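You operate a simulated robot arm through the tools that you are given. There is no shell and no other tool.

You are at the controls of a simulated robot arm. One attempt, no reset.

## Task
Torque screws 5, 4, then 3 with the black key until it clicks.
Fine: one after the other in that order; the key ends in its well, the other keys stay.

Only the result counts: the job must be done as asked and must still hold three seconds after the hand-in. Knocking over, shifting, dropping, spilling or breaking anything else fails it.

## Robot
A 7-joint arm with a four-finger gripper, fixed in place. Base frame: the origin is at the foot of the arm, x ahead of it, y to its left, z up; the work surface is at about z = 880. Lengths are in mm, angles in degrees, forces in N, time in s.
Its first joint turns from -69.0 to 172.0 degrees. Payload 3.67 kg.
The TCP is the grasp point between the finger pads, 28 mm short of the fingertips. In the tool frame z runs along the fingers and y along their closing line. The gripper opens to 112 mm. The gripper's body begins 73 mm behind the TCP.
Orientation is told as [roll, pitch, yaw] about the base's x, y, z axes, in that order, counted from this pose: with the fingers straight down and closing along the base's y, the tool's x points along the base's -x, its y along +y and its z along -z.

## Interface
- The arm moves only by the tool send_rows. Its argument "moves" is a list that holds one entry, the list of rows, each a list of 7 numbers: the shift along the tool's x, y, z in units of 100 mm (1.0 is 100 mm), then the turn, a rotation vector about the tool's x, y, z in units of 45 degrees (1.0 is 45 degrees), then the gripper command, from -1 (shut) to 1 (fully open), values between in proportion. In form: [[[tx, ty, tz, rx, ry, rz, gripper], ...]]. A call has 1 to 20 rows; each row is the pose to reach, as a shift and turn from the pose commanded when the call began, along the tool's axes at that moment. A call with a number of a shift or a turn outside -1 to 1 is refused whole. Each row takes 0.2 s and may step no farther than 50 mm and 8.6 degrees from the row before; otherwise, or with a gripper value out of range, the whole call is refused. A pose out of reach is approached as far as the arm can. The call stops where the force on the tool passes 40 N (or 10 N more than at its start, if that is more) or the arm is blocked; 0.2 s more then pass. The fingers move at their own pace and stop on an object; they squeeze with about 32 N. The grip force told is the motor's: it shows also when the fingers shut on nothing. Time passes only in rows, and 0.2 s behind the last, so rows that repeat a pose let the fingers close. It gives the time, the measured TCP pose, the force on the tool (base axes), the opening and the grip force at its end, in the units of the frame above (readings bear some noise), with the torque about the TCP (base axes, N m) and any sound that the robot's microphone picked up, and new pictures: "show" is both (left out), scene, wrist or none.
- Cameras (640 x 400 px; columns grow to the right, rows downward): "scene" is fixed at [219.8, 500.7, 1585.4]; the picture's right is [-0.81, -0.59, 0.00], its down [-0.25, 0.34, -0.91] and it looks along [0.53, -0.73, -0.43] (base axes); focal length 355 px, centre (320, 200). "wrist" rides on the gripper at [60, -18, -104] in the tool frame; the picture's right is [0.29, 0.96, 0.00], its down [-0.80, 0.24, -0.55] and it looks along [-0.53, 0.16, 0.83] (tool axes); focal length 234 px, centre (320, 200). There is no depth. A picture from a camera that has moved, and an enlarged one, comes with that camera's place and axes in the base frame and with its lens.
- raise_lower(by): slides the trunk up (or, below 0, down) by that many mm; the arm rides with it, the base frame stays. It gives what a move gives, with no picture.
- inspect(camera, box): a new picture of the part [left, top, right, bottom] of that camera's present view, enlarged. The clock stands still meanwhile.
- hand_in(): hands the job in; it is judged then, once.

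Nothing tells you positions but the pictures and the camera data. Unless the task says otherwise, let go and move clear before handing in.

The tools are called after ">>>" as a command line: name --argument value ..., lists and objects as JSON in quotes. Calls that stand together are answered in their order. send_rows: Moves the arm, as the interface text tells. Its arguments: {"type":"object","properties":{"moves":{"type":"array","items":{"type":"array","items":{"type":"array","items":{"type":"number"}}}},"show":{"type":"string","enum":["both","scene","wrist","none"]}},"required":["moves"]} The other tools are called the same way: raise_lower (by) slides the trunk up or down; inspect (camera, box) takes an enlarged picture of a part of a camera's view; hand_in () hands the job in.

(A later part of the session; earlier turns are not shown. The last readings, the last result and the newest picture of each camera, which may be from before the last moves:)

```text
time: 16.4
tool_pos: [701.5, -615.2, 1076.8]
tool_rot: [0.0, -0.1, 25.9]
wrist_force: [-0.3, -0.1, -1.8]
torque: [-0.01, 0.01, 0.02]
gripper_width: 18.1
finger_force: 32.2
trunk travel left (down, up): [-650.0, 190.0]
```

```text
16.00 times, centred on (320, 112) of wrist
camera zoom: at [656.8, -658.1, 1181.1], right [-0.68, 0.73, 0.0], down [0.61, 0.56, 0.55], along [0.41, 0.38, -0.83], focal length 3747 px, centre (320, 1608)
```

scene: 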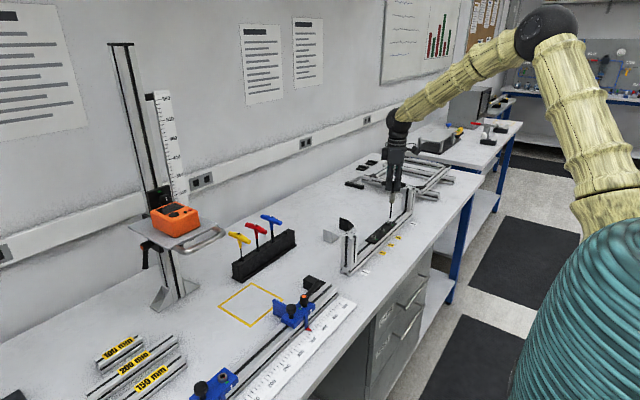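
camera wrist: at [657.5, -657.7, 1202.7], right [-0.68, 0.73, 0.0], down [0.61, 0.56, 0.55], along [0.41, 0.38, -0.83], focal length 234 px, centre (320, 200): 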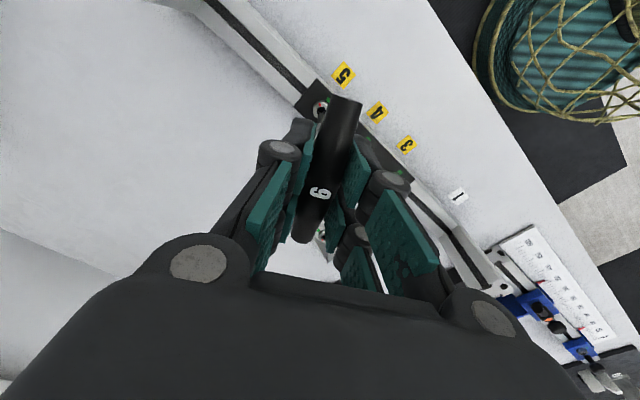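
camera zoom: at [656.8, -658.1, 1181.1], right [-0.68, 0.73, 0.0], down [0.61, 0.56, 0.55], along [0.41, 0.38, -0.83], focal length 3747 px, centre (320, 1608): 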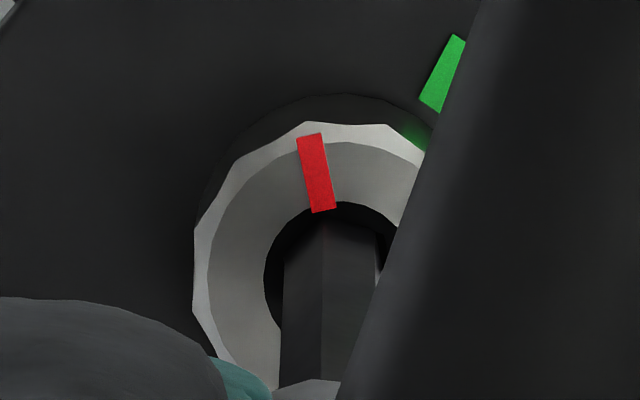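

No contact force yet and the shaft sits inside the rim. I continue down in 1 mm steps until it seats.

>>> send_rows --moves '[[[0, 0.0, 0.01, 0, 0, 0, -1], [0, 0.0, 0.02, 0, 0, 0, -1], [0, 0.0, 0.03, 0, 0, 0, -1], [0, 0.0, 0.03, 0, 0, 0, -1]]]' --show "none"

>>> inspect --camera "scene" --box '[370, 206, 410, 231]'

>>> inspect --camera "wrist" --box '[306, 100, 334, 124]'

```text
time: 17.4
tool_pos: [702.6, -615.7, 1074.1]
tool_rot: [0.0, -0.1, 26.0]
wrist_force: [-0.2, -0.4, -1.8]
torque: [-0.01, 0.0, -0.01]
gripper_width: 17.9
finger_force: 32.1
trunk travel left (down, up): [-650.0, 190.0]
```

```text
16.00 times, centred on (390, 218) of scene
camera zoom: at [219.8, 500.7, 1585.4], right [-0.81, -0.59, 0.0], down [-0.25, 0.34, -0.91], along [0.53, -0.73, -0.43], focal length 5676 px, centre (-800, -96)
```

zoom: 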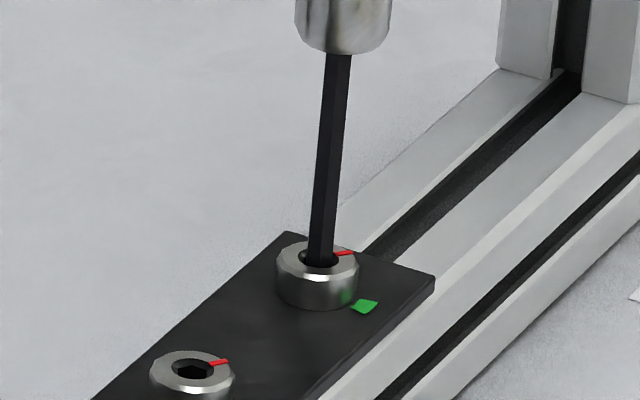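

```text
16.00 times, centred on (320, 112) of wrist
camera zoom: at [657.0, -657.9, 1178.0], right [-0.68, 0.73, 0.0], down [0.61, 0.56, 0.55], along [0.41, 0.38, -0.83], focal length 3747 px, centre (320, 1608)
```

zoom: 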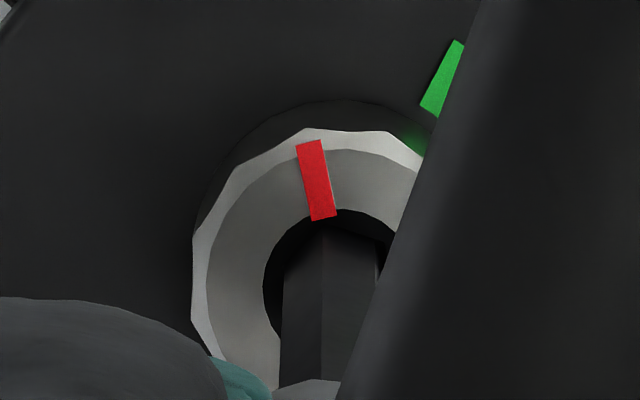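

Still no bottom contact. I continue 3 mm more in small steps.

>>> send_rows --moves '[[[0, 0.0, 0.01, 0, 0, 0, -1], [0, 0.0, 0.01, 0, 0, 0, -1]]]' --show "none"

>>> send_rows --moves '[[[0, 0.0, 0.01, 0, 0, 0, -1], [0, 0.0, 0.01, 0, 0, 0, -1]]]' --show "none"

>>> inspect --camera "scene" --box '[370, 206, 410, 231]'

```text
time: 18.0
tool_pos: [702.5, -615.7, 1073.1]
tool_rot: [0.0, 0.0, 25.9]
wrist_force: [-0.5, -0.3, -1.3]
torque: [0.0, -0.01, 0.02]
gripper_width: 18.2
finger_force: 31.7
trunk travel left (down, up): [-650.0, 190.0]
```

```text
time: 18.6
tool_pos: [700.5, -615.8, 1071.7]
tool_rot: [0.1, -0.1, 26.1]
wrist_force: [-0.3, 0.5, -2.0]
torque: [-0.01, -0.01, 0.01]
gripper_width: 18.0
finger_force: 31.9
trunk travel left (down, up): [-650.0, 190.0]
```

```text
16.00 times, centred on (390, 218) of scene
camera zoom: at [219.8, 500.7, 1585.4], right [-0.81, -0.59, 0.0], down [-0.25, 0.34, -0.91], along [0.53, -0.73, -0.43], focal length 5676 px, centre (-800, -96)
```

zoom: 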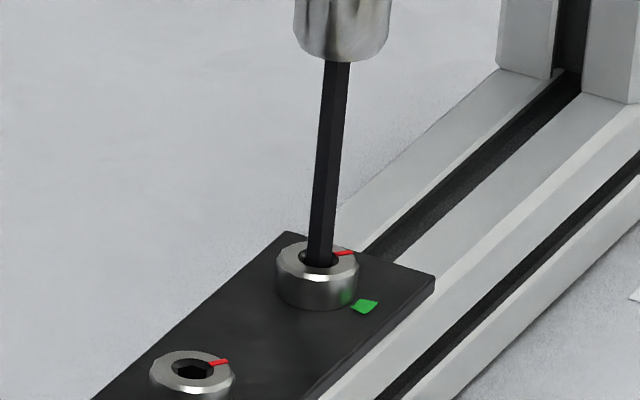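

Still no bottom. I take two more 1 mm steps and watch the force.

>>> send_rows --moves '[[[0, 0.0, 0.01, 0, 0, 0, -1], [0, 0.0, 0.01, 0, 0, 0, -1]]]' --show "none"

>>> send_rows --moves '[[[0, 0.0, 0.01, 0, 0, 0, -1], [0, 0.0, 0.01, 0, 0, 0, -1]]]' --show "none"

>>> inspect --camera "scene" --box '[370, 206, 410, 231]'

>>> inspect --camera "wrist" --box '[306, 100, 334, 124]'

```text
time: 19.2
tool_pos: [701.4, -616.4, 1072.3]
tool_rot: [0.0, 0.0, 26.0]
wrist_force: [0.9, -0.6, 0.4]
torque: [-0.05, -0.08, 0.01]
gripper_width: 18.0
finger_force: 32.0
trunk travel left (down, up): [-650.0, 190.0]
```

```text
time: 19.8
tool_pos: [700.0, -615.4, 1071.3]
tool_rot: [0.0, -0.2, 26.0]
wrist_force: [1.0, 0.0, 7.2]
torque: [-0.01, -0.18, -0.01]
gripper_width: 18.1
finger_force: 32.2
trunk travel left (down, up): [-650.0, 190.0]
```

```text
16.00 times, centred on (390, 218) of scene
camera zoom: at [219.8, 500.7, 1585.4], right [-0.81, -0.59, 0.0], down [-0.25, 0.34, -0.91], along [0.53, -0.73, -0.43], focal length 5676 px, centre (-800, -96)
```

zoom: 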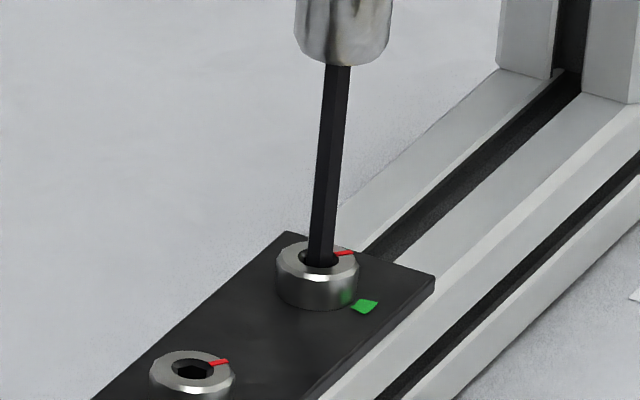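

```text
16.00 times, centred on (320, 112) of wrist
camera zoom: at [656.4, -657.3, 1175.4], right [-0.68, 0.73, 0.0], down [0.61, 0.57, 0.55], along [0.41, 0.38, -0.83], focal length 3747 px, centre (320, 1608)
```

zoom: 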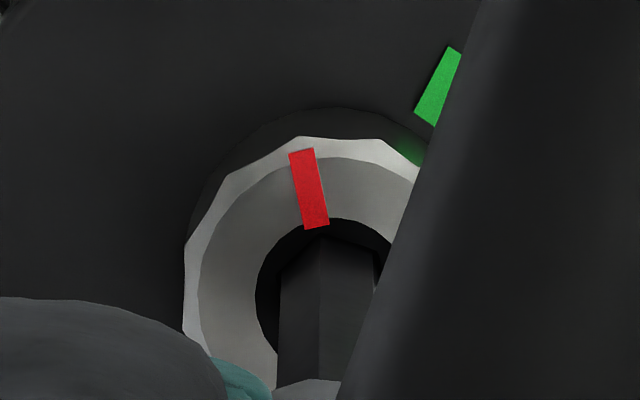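

The key bottomed in the socket (about 8 mm engagement, +9 N). I ease off 1 mm and start turning clockwise by small steps about the tip axis.

>>> send_rows --moves '[[[0, 0.0, -0.01, 0, 0, 0, -1], [0.0006, -0.0007, -0.01, 0, 0, 0.0889, -1], [0.0012, -0.0013, -0.01, 0, 0, 0.1778, -1], [0.0012, -0.0013, -0.01, 0, 0, 0.1778, -1]]]' --show "none"

>>> inspect --camera "wrist" --box '[306, 100, 334, 124]'

>>> inspect --camera "wrist" --box '[220, 80, 420, 260]'

>>> inspect --camera "scene" --box '[370, 206, 410, 231]'

```text
time: 20.8
tool_pos: [700.1, -615.0, 1071.4]
tool_rot: [0.0, 0.0, 18.0]
wrist_force: [-1.0, 0.8, 2.6]
torque: [0.03, 0.07, 0.06]
gripper_width: 18.2
finger_force: 31.8
trunk travel left (down, up): [-650.0, 190.0]
```

```text
16.00 times, centred on (320, 112) of wrist
camera zoom: at [650.9, -651.2, 1175.4], right [-0.57, 0.82, 0.0], down [0.68, 0.47, 0.55], along [0.46, 0.32, -0.83], focal length 3747 px, centre (320, 1608)
```

zoom: 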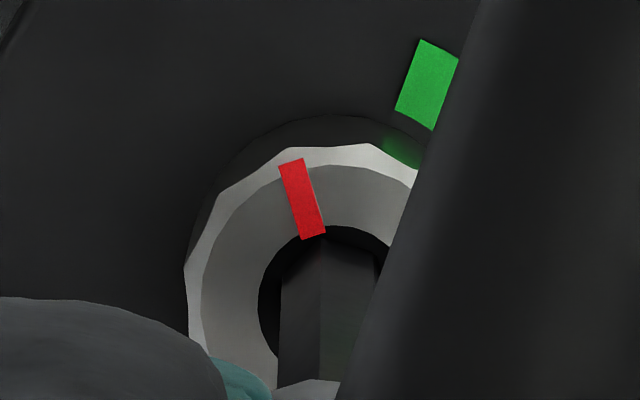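

```text
2.22 times, centred on (320, 170) of wrist
camera zoom: at [650.9, -651.2, 1175.4], right [-0.57, 0.82, 0.0], down [0.68, 0.47, 0.55], along [0.46, 0.32, -0.83], focal length 520 px, centre (320, 267)
```

zoom: 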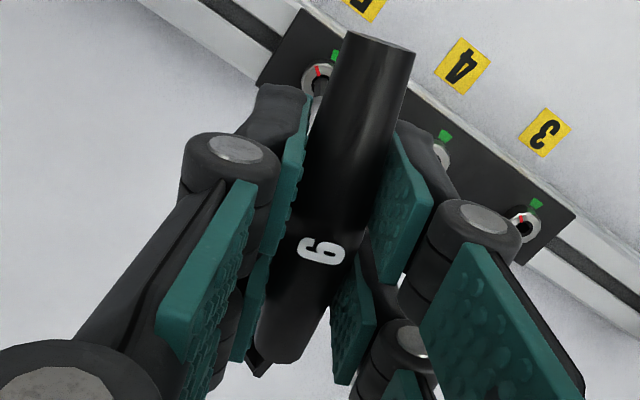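

```text
16.00 times, centred on (390, 218) of scene
camera zoom: at [219.8, 500.7, 1585.4], right [-0.81, -0.59, 0.0], down [-0.25, 0.34, -0.91], along [0.53, -0.73, -0.43], focal length 5676 px, centre (-800, -96)
```

zoom: 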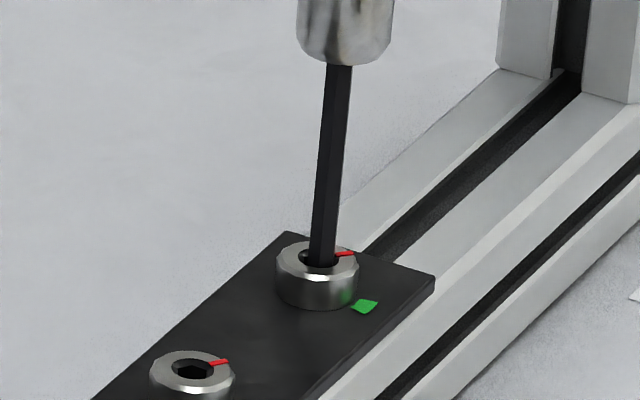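

The screw follows after a few degrees of play, and torque is small. I continue another 16° clockwise.

>>> send_rows --moves '[[[0.0006, -0.0007, 0, 0, 0, 0.0889, -1], [0.0012, -0.0013, 0, 0, 0, 0.1778, -1], [0.0019, -0.0019, 0, 0, 0, 0.2667, -1], [0.0026, -0.0024, 0, 0, 0, 0.3556, -1], [0.0026, -0.0024, 0, 0, 0, 0.3556, -1]]]' --show "none"

>>> inspect --camera "wrist" --box '[306, 100, 334, 124]'

>>> inspect --camera "scene" --box '[370, 206, 410, 231]'

```text
time: 22.0
tool_pos: [701.0, -615.3, 1071.2]
tool_rot: [0.0, 0.0, 2.0]
wrist_force: [0.5, 0.2, 3.0]
torque: [0.03, -0.12, 0.09]
gripper_width: 17.9
finger_force: 32.0
trunk travel left (down, up): [-650.0, 190.0]
```

```text
16.00 times, centred on (320, 112) of wrist
camera zoom: at [642.8, -635.6, 1175.4], right [-0.32, 0.95, 0.0], down [0.79, 0.27, 0.55], along [0.52, 0.18, -0.83], focal length 3747 px, centre (320, 1608)
```

zoom: 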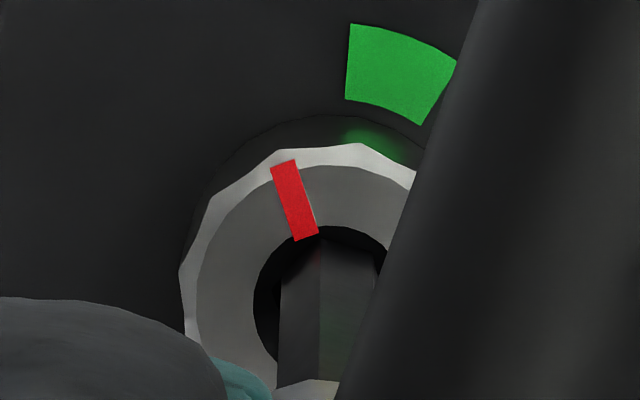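

```text
16.00 times, centred on (390, 218) of scene
camera zoom: at [219.8, 500.7, 1585.4], right [-0.81, -0.59, 0.0], down [-0.25, 0.34, -0.91], along [0.53, -0.73, -0.43], focal length 5676 px, centre (-800, -96)
```

zoom: 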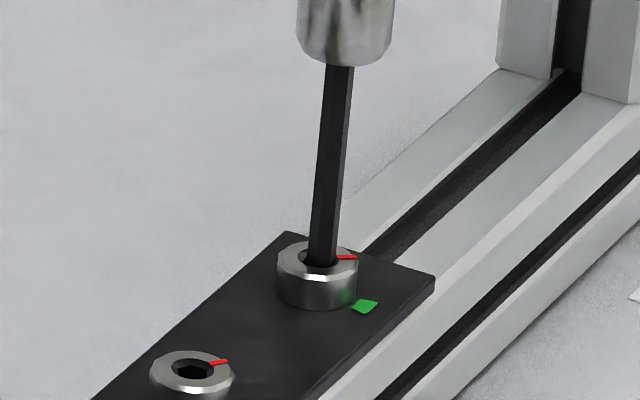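

The red mark turns with the key: it is now at about 217°, with about 37° to go to the green. I continue with 20° more.

>>> send_rows --moves '[[[0.0006, -0.0007, 0, 0, 0, 0.0889, -1], [0.0012, -0.0013, 0, 0, 0, 0.1778, -1], [0.0019, -0.0019, 0, 0, 0, 0.2667, -1], [0.0026, -0.0024, 0, 0, 0, 0.3556, -1], [0.0033, -0.0029, 0, 0, 0, 0.4444, -1], [0.0033, -0.0029, 0, 0, 0, 0.4444, -1]]]' --show "none"

>>> inspect --camera "wrist" --box '[306, 100, 334, 124]'

>>> inspect --camera "scene" --box '[370, 206, 410, 231]'

```text
time: 23.4
tool_pos: [699.9, -615.7, 1071.3]
tool_rot: [0.1, 0.0, -18.0]
wrist_force: [0.1, 1.0, 3.1]
torque: [0.09, -0.01, 0.14]
gripper_width: 18.2
finger_force: 32.0
trunk travel left (down, up): [-650.0, 190.0]
```

```text
16.00 times, centred on (320, 112) of wrist
camera zoom: at [639.2, -614.5, 1175.4], right [0.02, 1.0, 0.0], down [0.83, -0.02, 0.55], along [0.55, -0.01, -0.83], focal length 3747 px, centre (320, 1608)
```

zoom: 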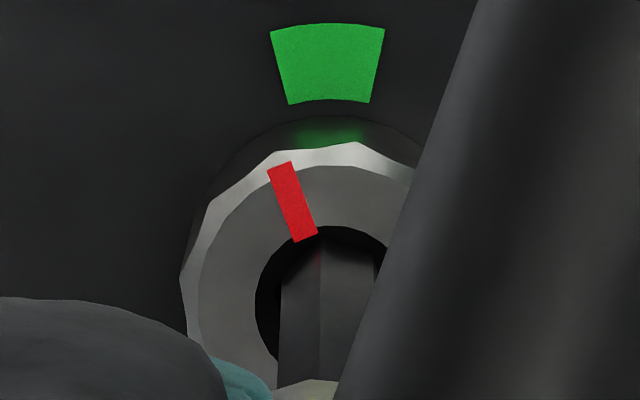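

```text
16.00 times, centred on (390, 218) of scene
camera zoom: at [219.8, 500.7, 1585.4], right [-0.81, -0.59, 0.0], down [-0.25, 0.34, -0.91], along [0.53, -0.73, -0.43], focal length 5676 px, centre (-800, -96)
```

zoom: 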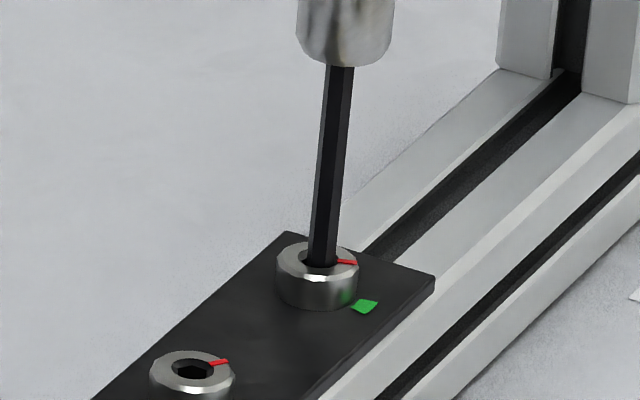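

No click yet; the mark is roughly 18° short of green, and the torque is rising (0.14). I continue 8°, then in finer steps.

>>> send_rows --moves '[[[0.0006, -0.0007, 0, 0, 0, 0.0889, -1], [0.0012, -0.0013, 0, 0, 0, 0.1778, -1], [0.0012, -0.0013, 0, 0, 0, 0.1778, -1]]]' --show "none"

>>> inspect --camera "wrist" --box '[306, 100, 334, 124]'

```text
time: 24.2
tool_pos: [699.8, -617.0, 1070.5]
tool_rot: [0.0, 0.0, -26.0]
wrist_force: [-1.2, 0.1, 0.4]
torque: [0.04, 0.08, 0.2]
gripper_width: 18.2
finger_force: 32.0
trunk travel left (down, up): [-650.0, 190.0]
```

```text
16.00 times, centred on (320, 112) of wrist
camera zoom: at [640.1, -606.2, 1175.5], right [0.16, 0.99, 0.0], down [0.82, -0.13, 0.55], along [0.55, -0.09, -0.83], focal length 3747 px, centre (320, 1608)
```

zoom: 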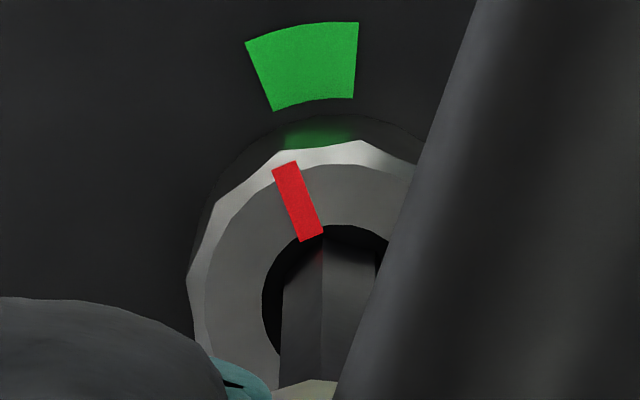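

Torque is 0.20 with no click, and about 10° remains. I go on with 4° steps, one per call.

>>> send_rows --moves '[[[0.0003, -0.0004, 0, 0, 0, 0.0444, -1], [0.0006, -0.0007, 0, 0, 0, 0.0889, -1], [0.0006, -0.0007, 0, 0, 0, 0.0889, -1]]]' --show "none"

>>> inspect --camera "wrist" --box '[306, 100, 334, 124]'

```text
time: 25.0
tool_pos: [700.6, -616.5, 1071.7]
tool_rot: [0.0, 0.0, -30.0]
wrist_force: [0.2, 0.4, 1.1]
torque: [-0.03, -0.1, 0.19]
gripper_width: 18.0
finger_force: 32.0
trunk travel left (down, up): [-650.0, 190.0]
```

```text
16.00 times, centred on (320, 112) of wrist
camera zoom: at [641.1, -601.9, 1175.4], right [0.23, 0.97, 0.0], down [0.81, -0.19, 0.55], along [0.54, -0.13, -0.83], focal length 3747 px, centre (320, 1608)
```

zoom: 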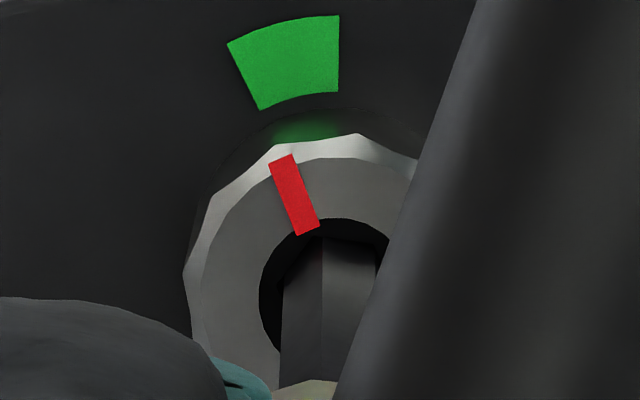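

Still no click, and the mark is near the green sector. I take another 4°.

>>> send_rows --moves '[[[0.0003, -0.0004, 0, 0, 0, 0.0444, -1], [0.0006, -0.0007, 0, 0, 0, 0.0889, -1], [0.0006, -0.0007, 0, 0, 0, 0.0889, -1]]]' --show "none"

>>> inspect --camera "wrist" --box '[306, 100, 334, 124]'

```text
time: 25.8
tool_pos: [700.6, -617.0, 1071.4]
tool_rot: [0.1, -0.1, -34.0]
wrist_force: [0.2, 0.1, -0.1]
torque: [0.01, -0.08, 0.24]
gripper_width: 18.1
finger_force: 31.6
trunk travel left (down, up): [-650.0, 190.0]
```

```text
16.00 times, centred on (320, 112) of wrist
camera zoom: at [642.0, -597.8, 1175.4], right [0.3, 0.95, 0.0], down [0.79, -0.25, 0.55], along [0.53, -0.16, -0.83], focal length 3747 px, centre (320, 1608)
```

zoom: 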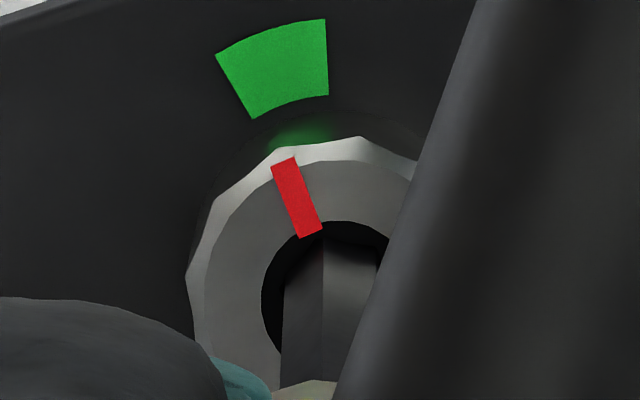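

The mark is inside the left part of the green, at torque 0.24. I continue in 2-3° steps, listening for the click.

>>> send_rows --moves '[[[0.0003, -0.0003, 0, 0, 0, 0.0444, -1], [0.0004, -0.0005, 0, 0, 0, 0.0667, -1]]]' --show "none"

>>> inspect --camera "wrist" --box '[306, 100, 334, 124]'

```text
time: 26.4
tool_pos: [700.0, -615.6, 1071.9]
tool_rot: [0.0, -0.1, -37.1]
wrist_force: [-0.5, 0.9, 0.3]
torque: [-0.03, -0.08, 0.19]
gripper_width: 18.1
finger_force: 31.6
trunk travel left (down, up): [-650.0, 190.0]
```

```text
16.00 times, centred on (320, 112) of wrist
camera zoom: at [642.9, -594.5, 1175.5], right [0.35, 0.94, 0.0], down [0.78, -0.29, 0.55], along [0.52, -0.19, -0.83], focal length 3747 px, centre (320, 1608)
```

zoom: 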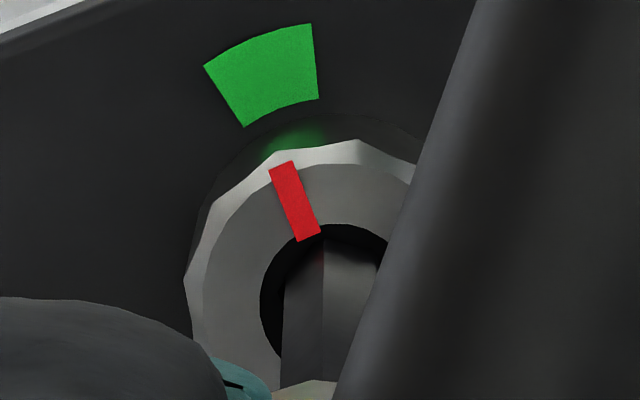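

Nearly at the centre of the green and still no click. I keep going in small steps.

>>> send_rows --moves '[[[0.0003, -0.0003, 0, 0, 0, 0.0444, -1], [0.0004, -0.0005, 0, 0, 0, 0.0667, -1]]]' --show "none"

>>> inspect --camera "wrist" --box '[306, 100, 334, 124]'

```text
time: 27.0
tool_pos: [700.6, -616.4, 1071.7]
tool_rot: [0.0, 0.1, -40.1]
wrist_force: [0.0, 0.7, 1.4]
torque: [0.02, 0.0, 0.23]
gripper_width: 18.4
finger_force: 31.7
trunk travel left (down, up): [-650.0, 190.0]
```

```text
16.00 times, centred on (320, 112) of wrist
camera zoom: at [644.0, -591.4, 1175.4], right [0.4, 0.92, 0.0], down [0.76, -0.33, 0.55], along [0.51, -0.22, -0.83], focal length 3747 px, centre (320, 1608)
```

zoom: 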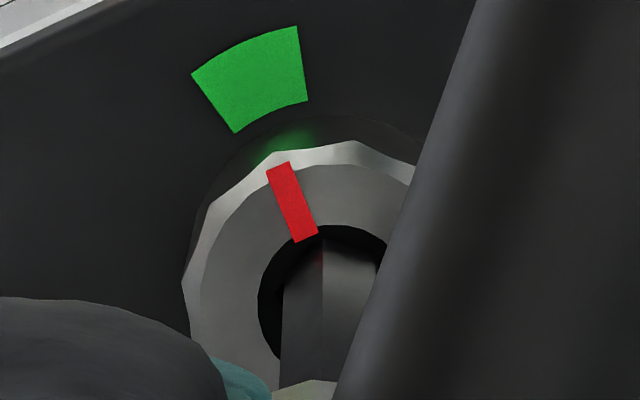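

The mark is now about centred on the green but no click has sounded. I continue in 2° steps.

>>> send_rows --moves '[[[0.0003, -0.0003, 0, 0, 0, 0.0444, -1], [0.0003, -0.0003, 0, 0, 0, 0.0444, -1]]]' --show "none"

>>> inspect --camera "wrist" --box '[306, 100, 334, 124]'

```text
time: 27.6
tool_pos: [700.5, -615.6, 1071.7]
tool_rot: [0.0, 0.0, -42.0]
wrist_force: [1.0, 0.5, 2.3]
torque: [0.06, -0.03, 0.28]
gripper_width: 18.0
finger_force: 31.9
trunk travel left (down, up): [-650.0, 190.0]
```

```text
16.00 times, centred on (320, 112) of wrist
camera zoom: at [644.9, -589.4, 1175.4], right [0.43, 0.9, 0.0], down [0.75, -0.36, 0.55], along [0.5, -0.24, -0.83], focal length 3747 px, centre (320, 1608)
```

zoom: 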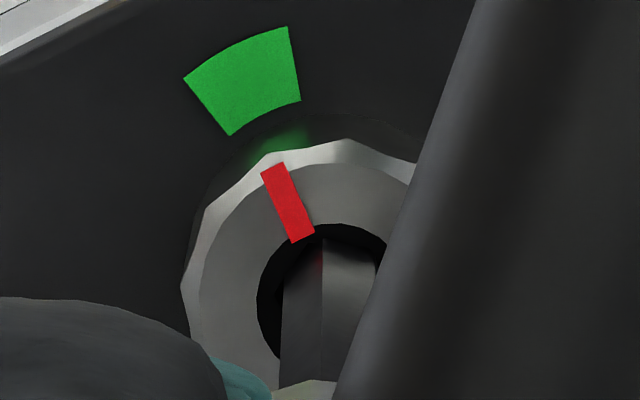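

The screw has stopped turning at the green and the torque now climbs (0.28). I continue in 2° steps until the key clicks.

>>> send_rows --moves '[[[0.0003, -0.0003, 0, 0, 0, 0.0444, -1], [0.0003, -0.0003, 0, 0, 0, 0.0444, -1]]]' --show "none"

>>> inspect --camera "wrist" --box '[306, 100, 334, 124]'

```text
time: 28.2
tool_pos: [700.1, -615.6, 1071.9]
tool_rot: [0.0, 0.0, -44.1]
wrist_force: [0.3, 0.2, 2.4]
torque: [-0.01, -0.05, 0.38]
gripper_width: 17.9
finger_force: 32.5
trunk travel left (down, up): [-650.0, 190.0]
```

```text
16.00 times, centred on (320, 112) of wrist
camera zoom: at [645.8, -587.6, 1175.4], right [0.46, 0.89, 0.0], down [0.74, -0.38, 0.55], along [0.49, -0.25, -0.83], focal length 3747 px, centre (320, 1608)
```

zoom: 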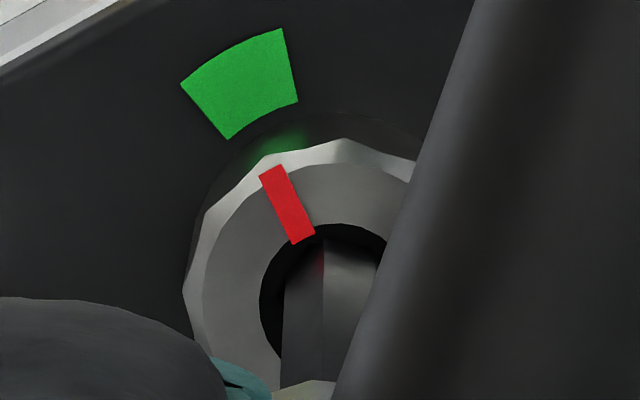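

Torque is 0.38 and rising. I take another 2°.

>>> send_rows --moves '[[[0.0003, -0.0003, 0, 0, 0, 0.0444, -1], [0.0003, -0.0003, 0, 0, 0, 0.0444, -1]]]' --show "none"

>>> inspect --camera "wrist" --box '[220, 80, 420, 260]'

```text
time: 28.8
tool_pos: [700.7, -614.9, 1070.5]
tool_rot: [0.0, 0.0, -45.9]
wrist_force: [0.1, -0.5, 0.8]
torque: [0.0, -0.02, 0.45]
gripper_width: 18.2
finger_force: 32.1
trunk travel left (down, up): [-650.0, 190.0]
```

```text
2.22 times, centred on (320, 170) of wrist
camera zoom: at [646.8, -585.6, 1175.4], right [0.49, 0.87, 0.0], down [0.73, -0.41, 0.55], along [0.48, -0.27, -0.83], focal length 520 px, centre (320, 267)
```

zoom: 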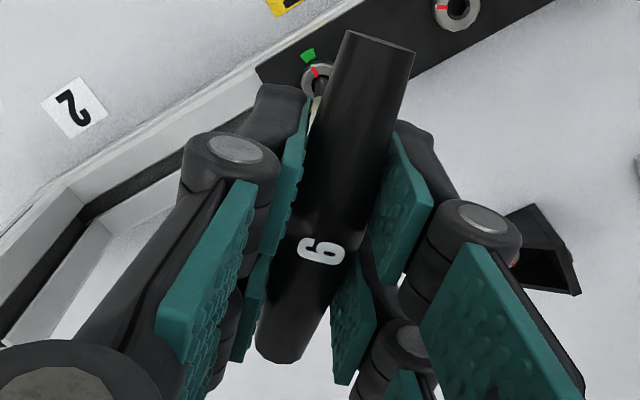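

Torque is 0.45 and the handle is not slipping in the grip. I take another 2°.

>>> send_rows --moves '[[[0.0003, -0.0003, 0, 0, 0, 0.0444, -1], [0.0003, -0.0003, 0, 0, 0, 0.0444, -1]]]' --show "none"

>>> inspect --camera "wrist" --box '[306, 100, 334, 124]'

```text
time: 29.4
tool_pos: [699.8, -616.9, 1071.0]
tool_rot: [0.0, 0.0, -48.0]
wrist_force: [0.2, 0.7, 1.4]
torque: [0.0, 0.04, 0.5]
gripper_width: 18.2
finger_force: 31.7
trunk travel left (down, up): [-650.0, 190.0]
```

```text
16.00 times, centred on (320, 112) of wrist
camera zoom: at [648.0, -583.6, 1175.4], right [0.52, 0.85, 0.0], down [0.71, -0.43, 0.55], along [0.47, -0.29, -0.83], focal length 3747 px, centre (320, 1608)
```

zoom: 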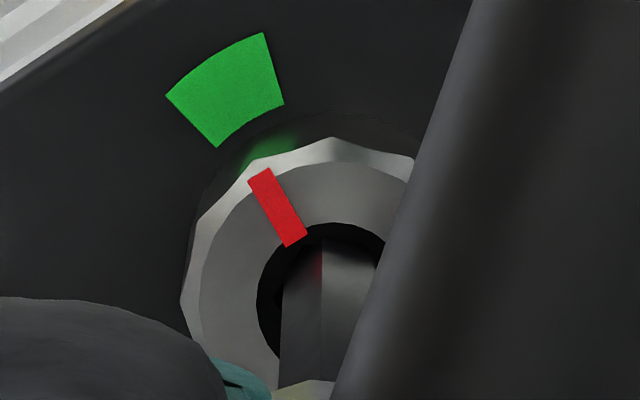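

Torque is 0.50 and still rising steadily, with no click yet. I take another 2°.

>>> send_rows --moves '[[[0.0003, -0.0003, 0, 0, 0, 0.0444, -1], [0.0003, -0.0003, 0, 0, 0, 0.0444, -1]]]' --show "none"

>>> inspect --camera "wrist" --box '[306, 100, 334, 124]'

```text
time: 30.0
tool_pos: [699.3, -615.6, 1070.7]
tool_rot: [0.0, -0.1, -50.1]
wrist_force: [-0.6, 0.4, 1.1]
torque: [0.05, 0.07, 0.02]
gripper_width: 18.2
finger_force: 31.6
trunk travel left (down, up): [-650.0, 190.0]
```

```text
16.00 times, centred on (320, 112) of wrist
camera zoom: at [649.2, -581.9, 1175.4], right [0.55, 0.84, 0.0], down [0.7, -0.46, 0.55], along [0.46, -0.3, -0.83], focal length 3747 px, centre (320, 1608)
```

zoom: 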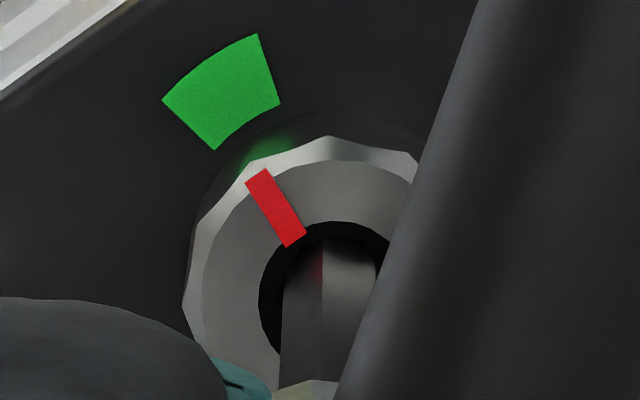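

The torque suddenly dropped to zero, though no sound was printed. I hold still one moment to hear and see what happened.

>>> send_rows --moves '[[[0, 0, 0, 0, 0, 0, -1]]]' --show "wrist"

>>> inspect --camera "scene" --box '[370, 206, 410, 231]'

>>> inspect --camera "wrist" --box '[220, 80, 420, 260]'

```text
time: 30.4
tool_pos: [699.9, -615.7, 1070.9]
tool_rot: [0.0, 0.0, -49.9]
wrist_force: [-0.5, -0.3, 1.7]
torque: [0.07, 0.07, -0.01]
gripper_width: 18.1
finger_force: 32.1
trunk travel left (down, up): [-650.0, 190.0]
camera wrist: at [649.2, -581.9, 1175.4], right [0.55, 0.84, 0.0], down [0.7, -0.46, 0.55], along [0.46, -0.3, -0.83], focal length 234 px, centre (320, 200)
```

wrist: 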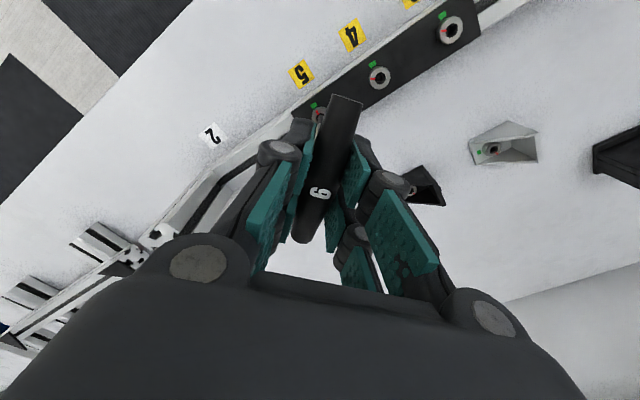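

```text
16.00 times, centred on (390, 218) of scene
camera zoom: at [219.8, 500.7, 1585.4], right [-0.81, -0.59, 0.0], down [-0.25, 0.34, -0.91], along [0.53, -0.73, -0.43], focal length 5676 px, centre (-800, -96)
```

zoom: 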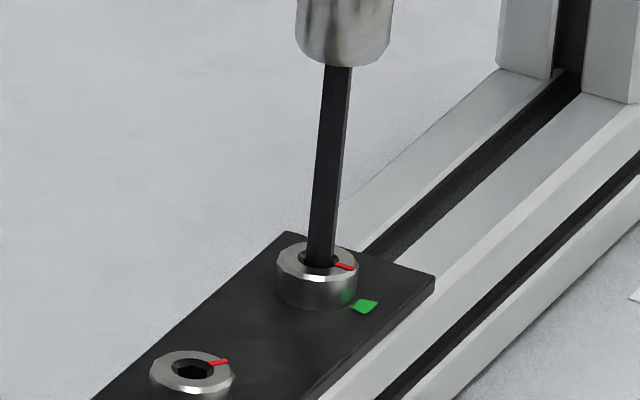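

```text
2.22 times, centred on (320, 170) of wrist
camera zoom: at [649.2, -581.9, 1175.4], right [0.55, 0.84, 0.0], down [0.7, -0.46, 0.55], along [0.46, -0.3, -0.83], focal length 520 px, centre (320, 267)
```

zoom: 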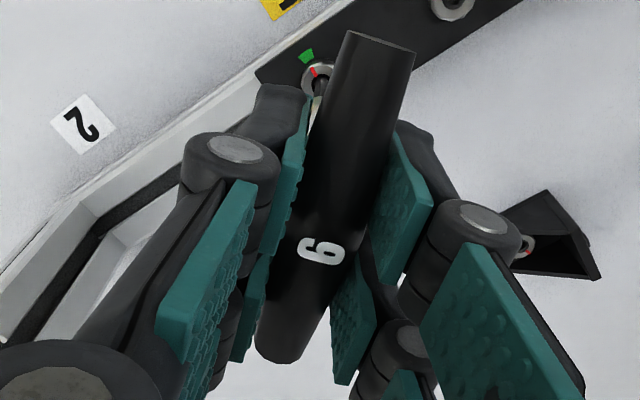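

The torque is gone although the key and handle have not slipped in the grip, and the mark sits in the green. To tell a click from a lost engagement I turn 2° more and watch the torque.

>>> send_rows --moves '[[[0.0003, -0.0003, 0, 0, 0, 0.0444, -1], [0.0003, -0.0003, 0, 0, 0, 0.0444, -1]]]' --show "none"

>>> inspect --camera "wrist" --box '[306, 100, 334, 124]'

```text
time: 31.0
tool_pos: [700.7, -616.7, 1070.1]
tool_rot: [-0.1, 0.1, -51.9]
wrist_force: [-0.3, 0.4, 1.1]
torque: [0.0, 0.02, -0.04]
gripper_width: 18.2
finger_force: 31.8
trunk travel left (down, up): [-650.0, 190.0]
```

```text
16.00 times, centred on (320, 112) of wrist
camera zoom: at [650.5, -580.2, 1175.4], right [0.58, 0.82, 0.0], down [0.68, -0.48, 0.55], along [0.45, -0.32, -0.83], focal length 3747 px, centre (320, 1608)
```

zoom: 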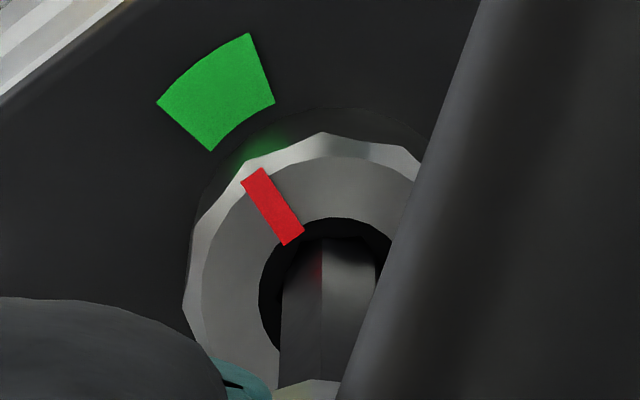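

Torque stays at zero, so the key now turns freely in the socket: the coupling let go at about 0.5 N m, with the mark in the green, but no click was reported. I lift the key out a little to inspect the screw and then re-seat it to verify.

>>> send_rows --moves '[[[0, 0, -0.04, 0, 0, 0, -1], [0, 0, -0.09, 0, 0, 0, -1], [0, 0, -0.14, 0, 0, 0, -1], [0, 0, -0.14, 0, 0, 0, -1]]]' --show "none"

>>> inspect --camera "wrist" --box '[306, 100, 334, 124]'

>>> inspect --camera "scene" --box '[370, 206, 410, 231]'

>>> inspect --camera "scene" --box '[375, 190, 415, 215]'

```text
time: 32.0
tool_pos: [700.7, -616.7, 1084.4]
tool_rot: [0.0, 0.1, -52.0]
wrist_force: [-0.4, 0.8, -1.1]
torque: [0.02, -0.03, 0.0]
gripper_width: 17.8
finger_force: 32.5
trunk travel left (down, up): [-650.0, 190.0]
```

```text
16.00 times, centred on (320, 112) of wrist
camera zoom: at [651.0, -580.0, 1189.1], right [0.58, 0.82, 0.0], down [0.68, -0.48, 0.55], along [0.45, -0.32, -0.83], focal length 3747 px, centre (320, 1608)
```

zoom: 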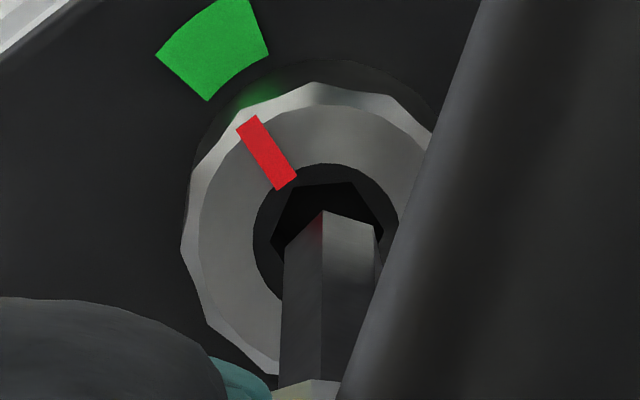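

```text
16.00 times, centred on (390, 218) of scene
camera zoom: at [219.8, 500.7, 1585.4], right [-0.81, -0.59, 0.0], down [-0.25, 0.34, -0.91], along [0.53, -0.73, -0.43], focal length 5676 px, centre (-800, -96)
```

zoom: 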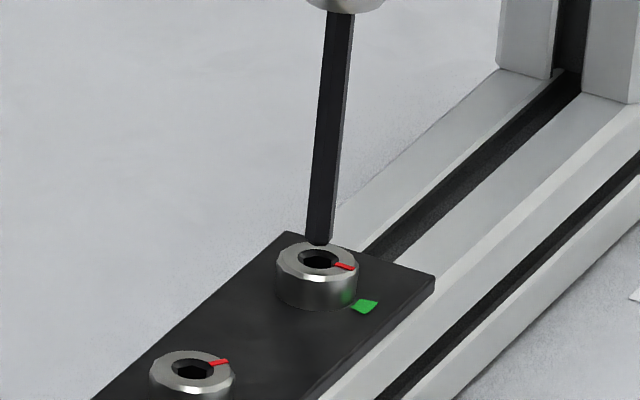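

```text
16.00 times, centred on (395, 202) of scene
camera zoom: at [219.8, 500.7, 1585.4], right [-0.81, -0.59, 0.0], down [-0.25, 0.34, -0.91], along [0.53, -0.73, -0.43], focal length 5676 px, centre (-880, 160)
```

zoom: 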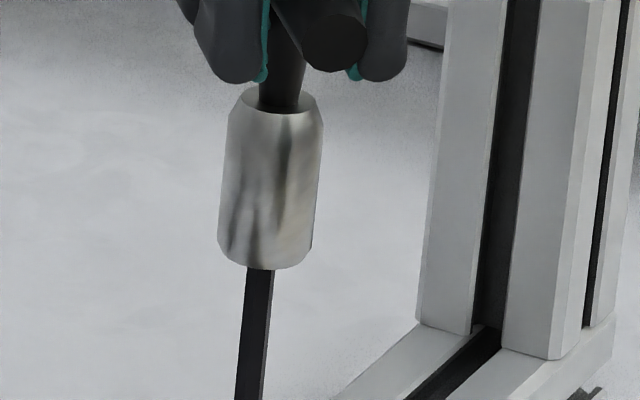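

The screw's mark is centred on the green and the key hex is about 19° ahead of the socket. I rotate the key back 19.4° above the head to align it, re-centre, and check before re-seating.

>>> send_rows --moves '[[[-0.001, -0.003, 0, 0, 0, -0.15, -1], [-0.002, -0.002, 0, 0, 0, -0.3, -1], [-0.0025, -0.001, 0, 0, 0, -0.4311, -1], [-0.0025, -0.001, 0, 0, 0, -0.4311, -1]]]' --show "none"

>>> inspect --camera "wrist" --box '[306, 100, 334, 124]'

>>> inspect --camera "scene" --box '[370, 206, 410, 231]'

```text
time: 33.0
tool_pos: [699.1, -616.5, 1085.4]
tool_rot: [0.0, 0.0, -32.5]
wrist_force: [0.5, -0.3, -2.2]
torque: [0.0, 0.04, 0.01]
gripper_width: 18.1
finger_force: 31.8
trunk travel left (down, up): [-650.0, 190.0]
```

```text
16.00 times, centred on (320, 112) of wrist
camera zoom: at [642.1, -599.3, 1189.4], right [0.27, 0.96, 0.0], down [0.8, -0.23, 0.55], along [0.53, -0.15, -0.83], focal length 3747 px, centre (320, 1608)
```

zoom: 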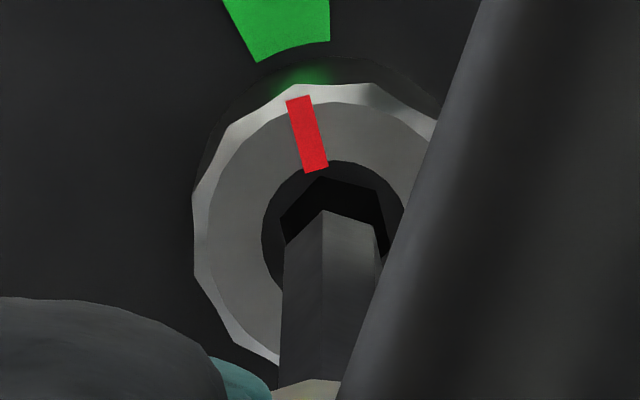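

```text
16.00 times, centred on (390, 218) of scene
camera zoom: at [219.8, 500.7, 1585.4], right [-0.81, -0.59, 0.0], down [-0.25, 0.34, -0.91], along [0.53, -0.73, -0.43], focal length 5676 px, centre (-800, -96)
```

zoom: 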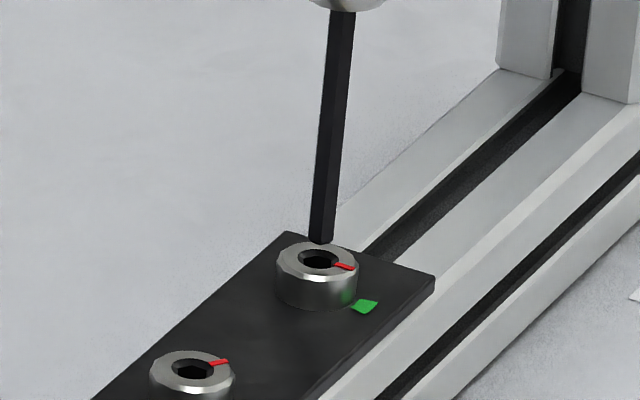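

The hex edges are now parallel and the tip is centred over the socket. I re-insert the key to the bottom.

>>> send_rows --moves '[[[0, 0, 0.04, 0, 0, 0, -1], [0, 0, 0.07, 0, 0, 0, -1], [0, 0, 0.1, 0, 0, 0, -1], [0, 0, 0.125, 0, 0, 0, -1], [0, 0, 0.14, 0, 0, 0, -1], [0, 0, 0.14, 0, 0, 0, -1]]]' --show "none"

>>> inspect --camera "wrist" --box '[306, 100, 334, 124]'

```text
time: 34.4
tool_pos: [699.8, -616.9, 1070.6]
tool_rot: [0.0, 0.0, -32.6]
wrist_force: [0.4, -0.5, 0.8]
torque: [-0.04, 0.04, 0.0]
gripper_width: 18.0
finger_force: 32.7
trunk travel left (down, up): [-650.0, 190.0]
```

```text
16.00 times, centred on (320, 112) of wrist
camera zoom: at [641.4, -599.4, 1175.4], right [0.27, 0.96, 0.0], down [0.8, -0.23, 0.55], along [0.53, -0.15, -0.83], focal length 3747 px, centre (320, 1608)
```

zoom: 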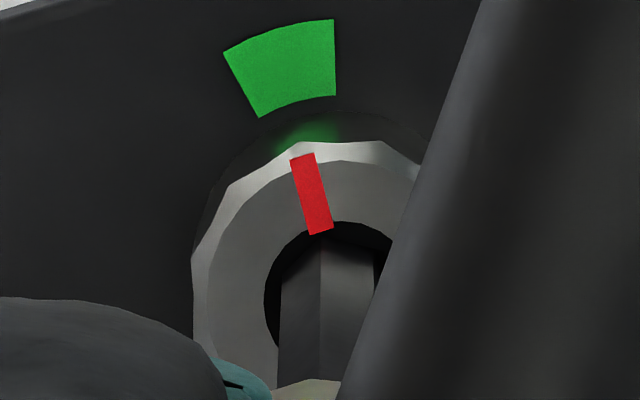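

It is seated again. Now I turn clockwise in small steps; if the screw is tight, the torque should climb at once.

>>> send_rows --moves '[[[0.0003, -0.0004, 0, 0, 0, 0.0444, -1], [0.0006, -0.0007, 0, 0, 0, 0.0889, -1], [0.0009, -0.001, 0, 0, 0, 0.1333, -1], [0.0009, -0.001, 0, 0, 0, 0.1333, -1]]]' --show "none"

>>> inspect --camera "wrist" --box '[306, 100, 334, 124]'

```text
time: 35.4
tool_pos: [699.8, -615.5, 1071.1]
tool_rot: [0.0, 0.0, -38.6]
wrist_force: [0.9, -0.2, 2.6]
torque: [-0.05, -0.09, 0.07]
gripper_width: 17.9
finger_force: 32.0
trunk travel left (down, up): [-650.0, 190.0]
```

```text
16.00 times, centred on (320, 112) of wrist
camera zoom: at [643.3, -592.9, 1175.4], right [0.37, 0.93, 0.0], down [0.77, -0.31, 0.55], along [0.51, -0.21, -0.83], focal length 3747 px, centre (320, 1608)
```

zoom: 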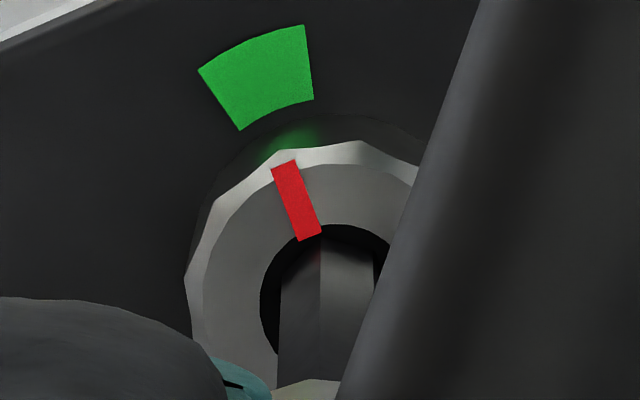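

It is engaged again and the torque is building (0.07). I continue in 2° steps.

>>> send_rows --moves '[[[0.0003, -0.0004, 0, 0, 0, 0.0444, -1], [0.0006, -0.0007, 0, 0, 0, 0.0889, -1], [0.0006, -0.0007, 0, 0, 0, 0.0889, -1]]]' --show "none"

>>> send_rows --moves '[[[0.0003, -0.0004, 0, 0, 0, 0.0444, -1], [0.0003, -0.0004, 0, 0, 0, 0.0444, -1]]]' --show "none"

>>> inspect --camera "wrist" --box '[306, 100, 334, 124]'

```text
time: 36.2
tool_pos: [700.5, -616.0, 1071.3]
tool_rot: [0.0, 0.0, -42.6]
wrist_force: [-0.1, 0.4, 1.4]
torque: [0.02, -0.03, 0.22]
gripper_width: 18.3
finger_force: 32.3
trunk travel left (down, up): [-650.0, 190.0]
```

```text
time: 36.8
tool_pos: [698.8, -617.1, 1069.7]
tool_rot: [0.0, 0.1, -44.6]
wrist_force: [0.1, -0.3, 1.6]
torque: [-0.11, -0.01, 0.3]
gripper_width: 17.9
finger_force: 32.1
trunk travel left (down, up): [-650.0, 190.0]
```

```text
16.00 times, centred on (320, 112) of wrist
camera zoom: at [645.9, -587.3, 1175.4], right [0.47, 0.88, 0.0], down [0.74, -0.39, 0.55], along [0.49, -0.26, -0.83], focal length 3747 px, centre (320, 1608)
```

zoom: 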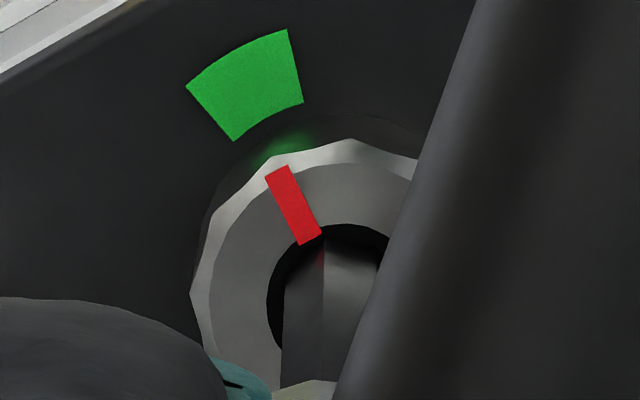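

Torque is 0.30. I go on in 1-2° steps, listening.

>>> send_rows --moves '[[[0.0002, -0.0002, 0, 0, 0, 0.0333, -1], [0.0003, -0.0003, 0, 0, 0, 0.0444, -1]]]' --show "none"

>>> send_rows --moves '[[[0.0002, -0.0002, 0, 0, 0, 0.0333, -1]]]' --show "none"

>>> send_rows --moves '[[[0.0002, -0.0002, 0, 0, 0, 0.0333, -1]]]' --show "none"

```text
time: 37.4
tool_pos: [701.1, -616.5, 1070.2]
tool_rot: [0.1, 0.0, -46.6]
wrist_force: [0.1, -0.8, 2.9]
torque: [-0.09, -0.05, 0.38]
gripper_width: 18.0
finger_force: 31.7
trunk travel left (down, up): [-650.0, 190.0]
```

```text
time: 37.8
tool_pos: [698.9, -616.9, 1071.6]
tool_rot: [0.0, -0.1, -48.1]
wrist_force: [0.7, -0.1, 4.1]
torque: [-0.07, -0.04, 0.39]
gripper_width: 18.0
finger_force: 32.1
trunk travel left (down, up): [-650.0, 190.0]
```

```text
time: 38.2
tool_pos: [700.8, -616.0, 1071.9]
tool_rot: [0.0, 0.1, -49.7]
wrist_force: [0.7, -0.4, 3.0]
torque: [-0.09, -0.12, 0.49]
gripper_width: 18.3
finger_force: 31.9
trunk travel left (down, up): [-650.0, 190.0]
```

Torque is 0.49. I inspect before the next small step.

>>> inspect --camera "wrist" --box '[306, 100, 334, 124]'

>>> send_rows --moves '[[[0.0001, -0.0002, 0, 0, 0, 0.0222, -1]]]' --show "none"

```text
16.00 times, centred on (320, 112) of wrist
camera zoom: at [648.6, -582.2, 1175.4], right [0.54, 0.84, 0.0], down [0.7, -0.45, 0.55], along [0.47, -0.3, -0.83], focal length 3747 px, centre (320, 1608)
```

zoom: 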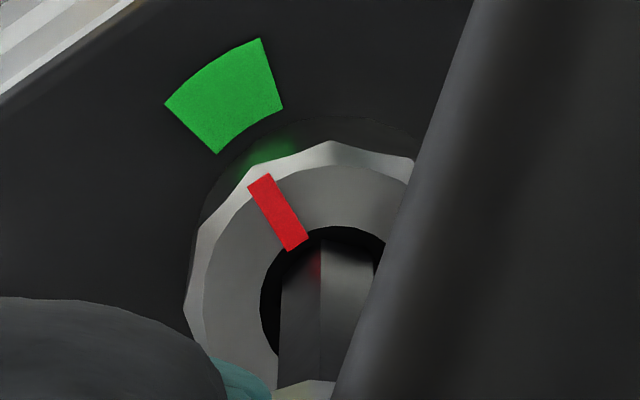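

```text
time: 38.6
tool_pos: [700.4, -615.9, 1070.7]
tool_rot: [0.0, 0.0, -50.7]
wrist_force: [0.6, -0.5, 3.3]
torque: [0.01, -0.1, 0.5]
gripper_width: 18.4
finger_force: 31.5
trunk travel left (down, up): [-650.0, 190.0]
```

Torque is 0.50 and it is still engaged. I take a further 1° step.

>>> send_rows --moves '[[[0.0001, -0.0002, 0, 0, 0, 0.0222, -1]]]' --show "none"

```text
time: 39.0
tool_pos: [699.3, -616.8, 1071.4]
tool_rot: [0.1, 0.0, -51.6]
wrist_force: [0.2, 0.0, 2.4]
torque: [0.16, 0.05, 0.52]
gripper_width: 18.2
finger_force: 32.1
trunk travel left (down, up): [-650.0, 190.0]
```

>>> send_rows --moves '[[[0.0001, -0.0002, 0, 0, 0, 0.0222, -1]]]' --show "none"

>>> inspect --camera "wrist" --box '[306, 100, 334, 124]'

```text
time: 39.4
tool_pos: [701.3, -616.0, 1072.0]
tool_rot: [0.0, 0.0, -52.7]
wrist_force: [-1.0, 1.6, 2.6]
torque: [0.16, 0.11, 0.01]
gripper_width: 18.2
finger_force: 32.3
trunk travel left (down, up): [-650.0, 190.0]
```

```text
16.00 times, centred on (320, 112) of wrist
camera zoom: at [650.5, -579.9, 1175.4], right [0.59, 0.81, 0.0], down [0.67, -0.49, 0.55], along [0.45, -0.32, -0.83], focal length 3747 px, centre (320, 1608)
```

zoom: 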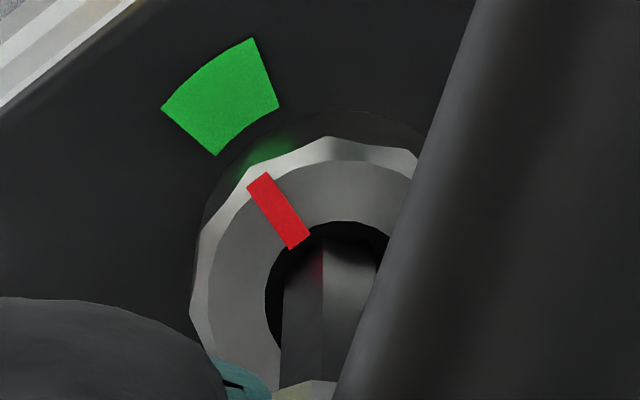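

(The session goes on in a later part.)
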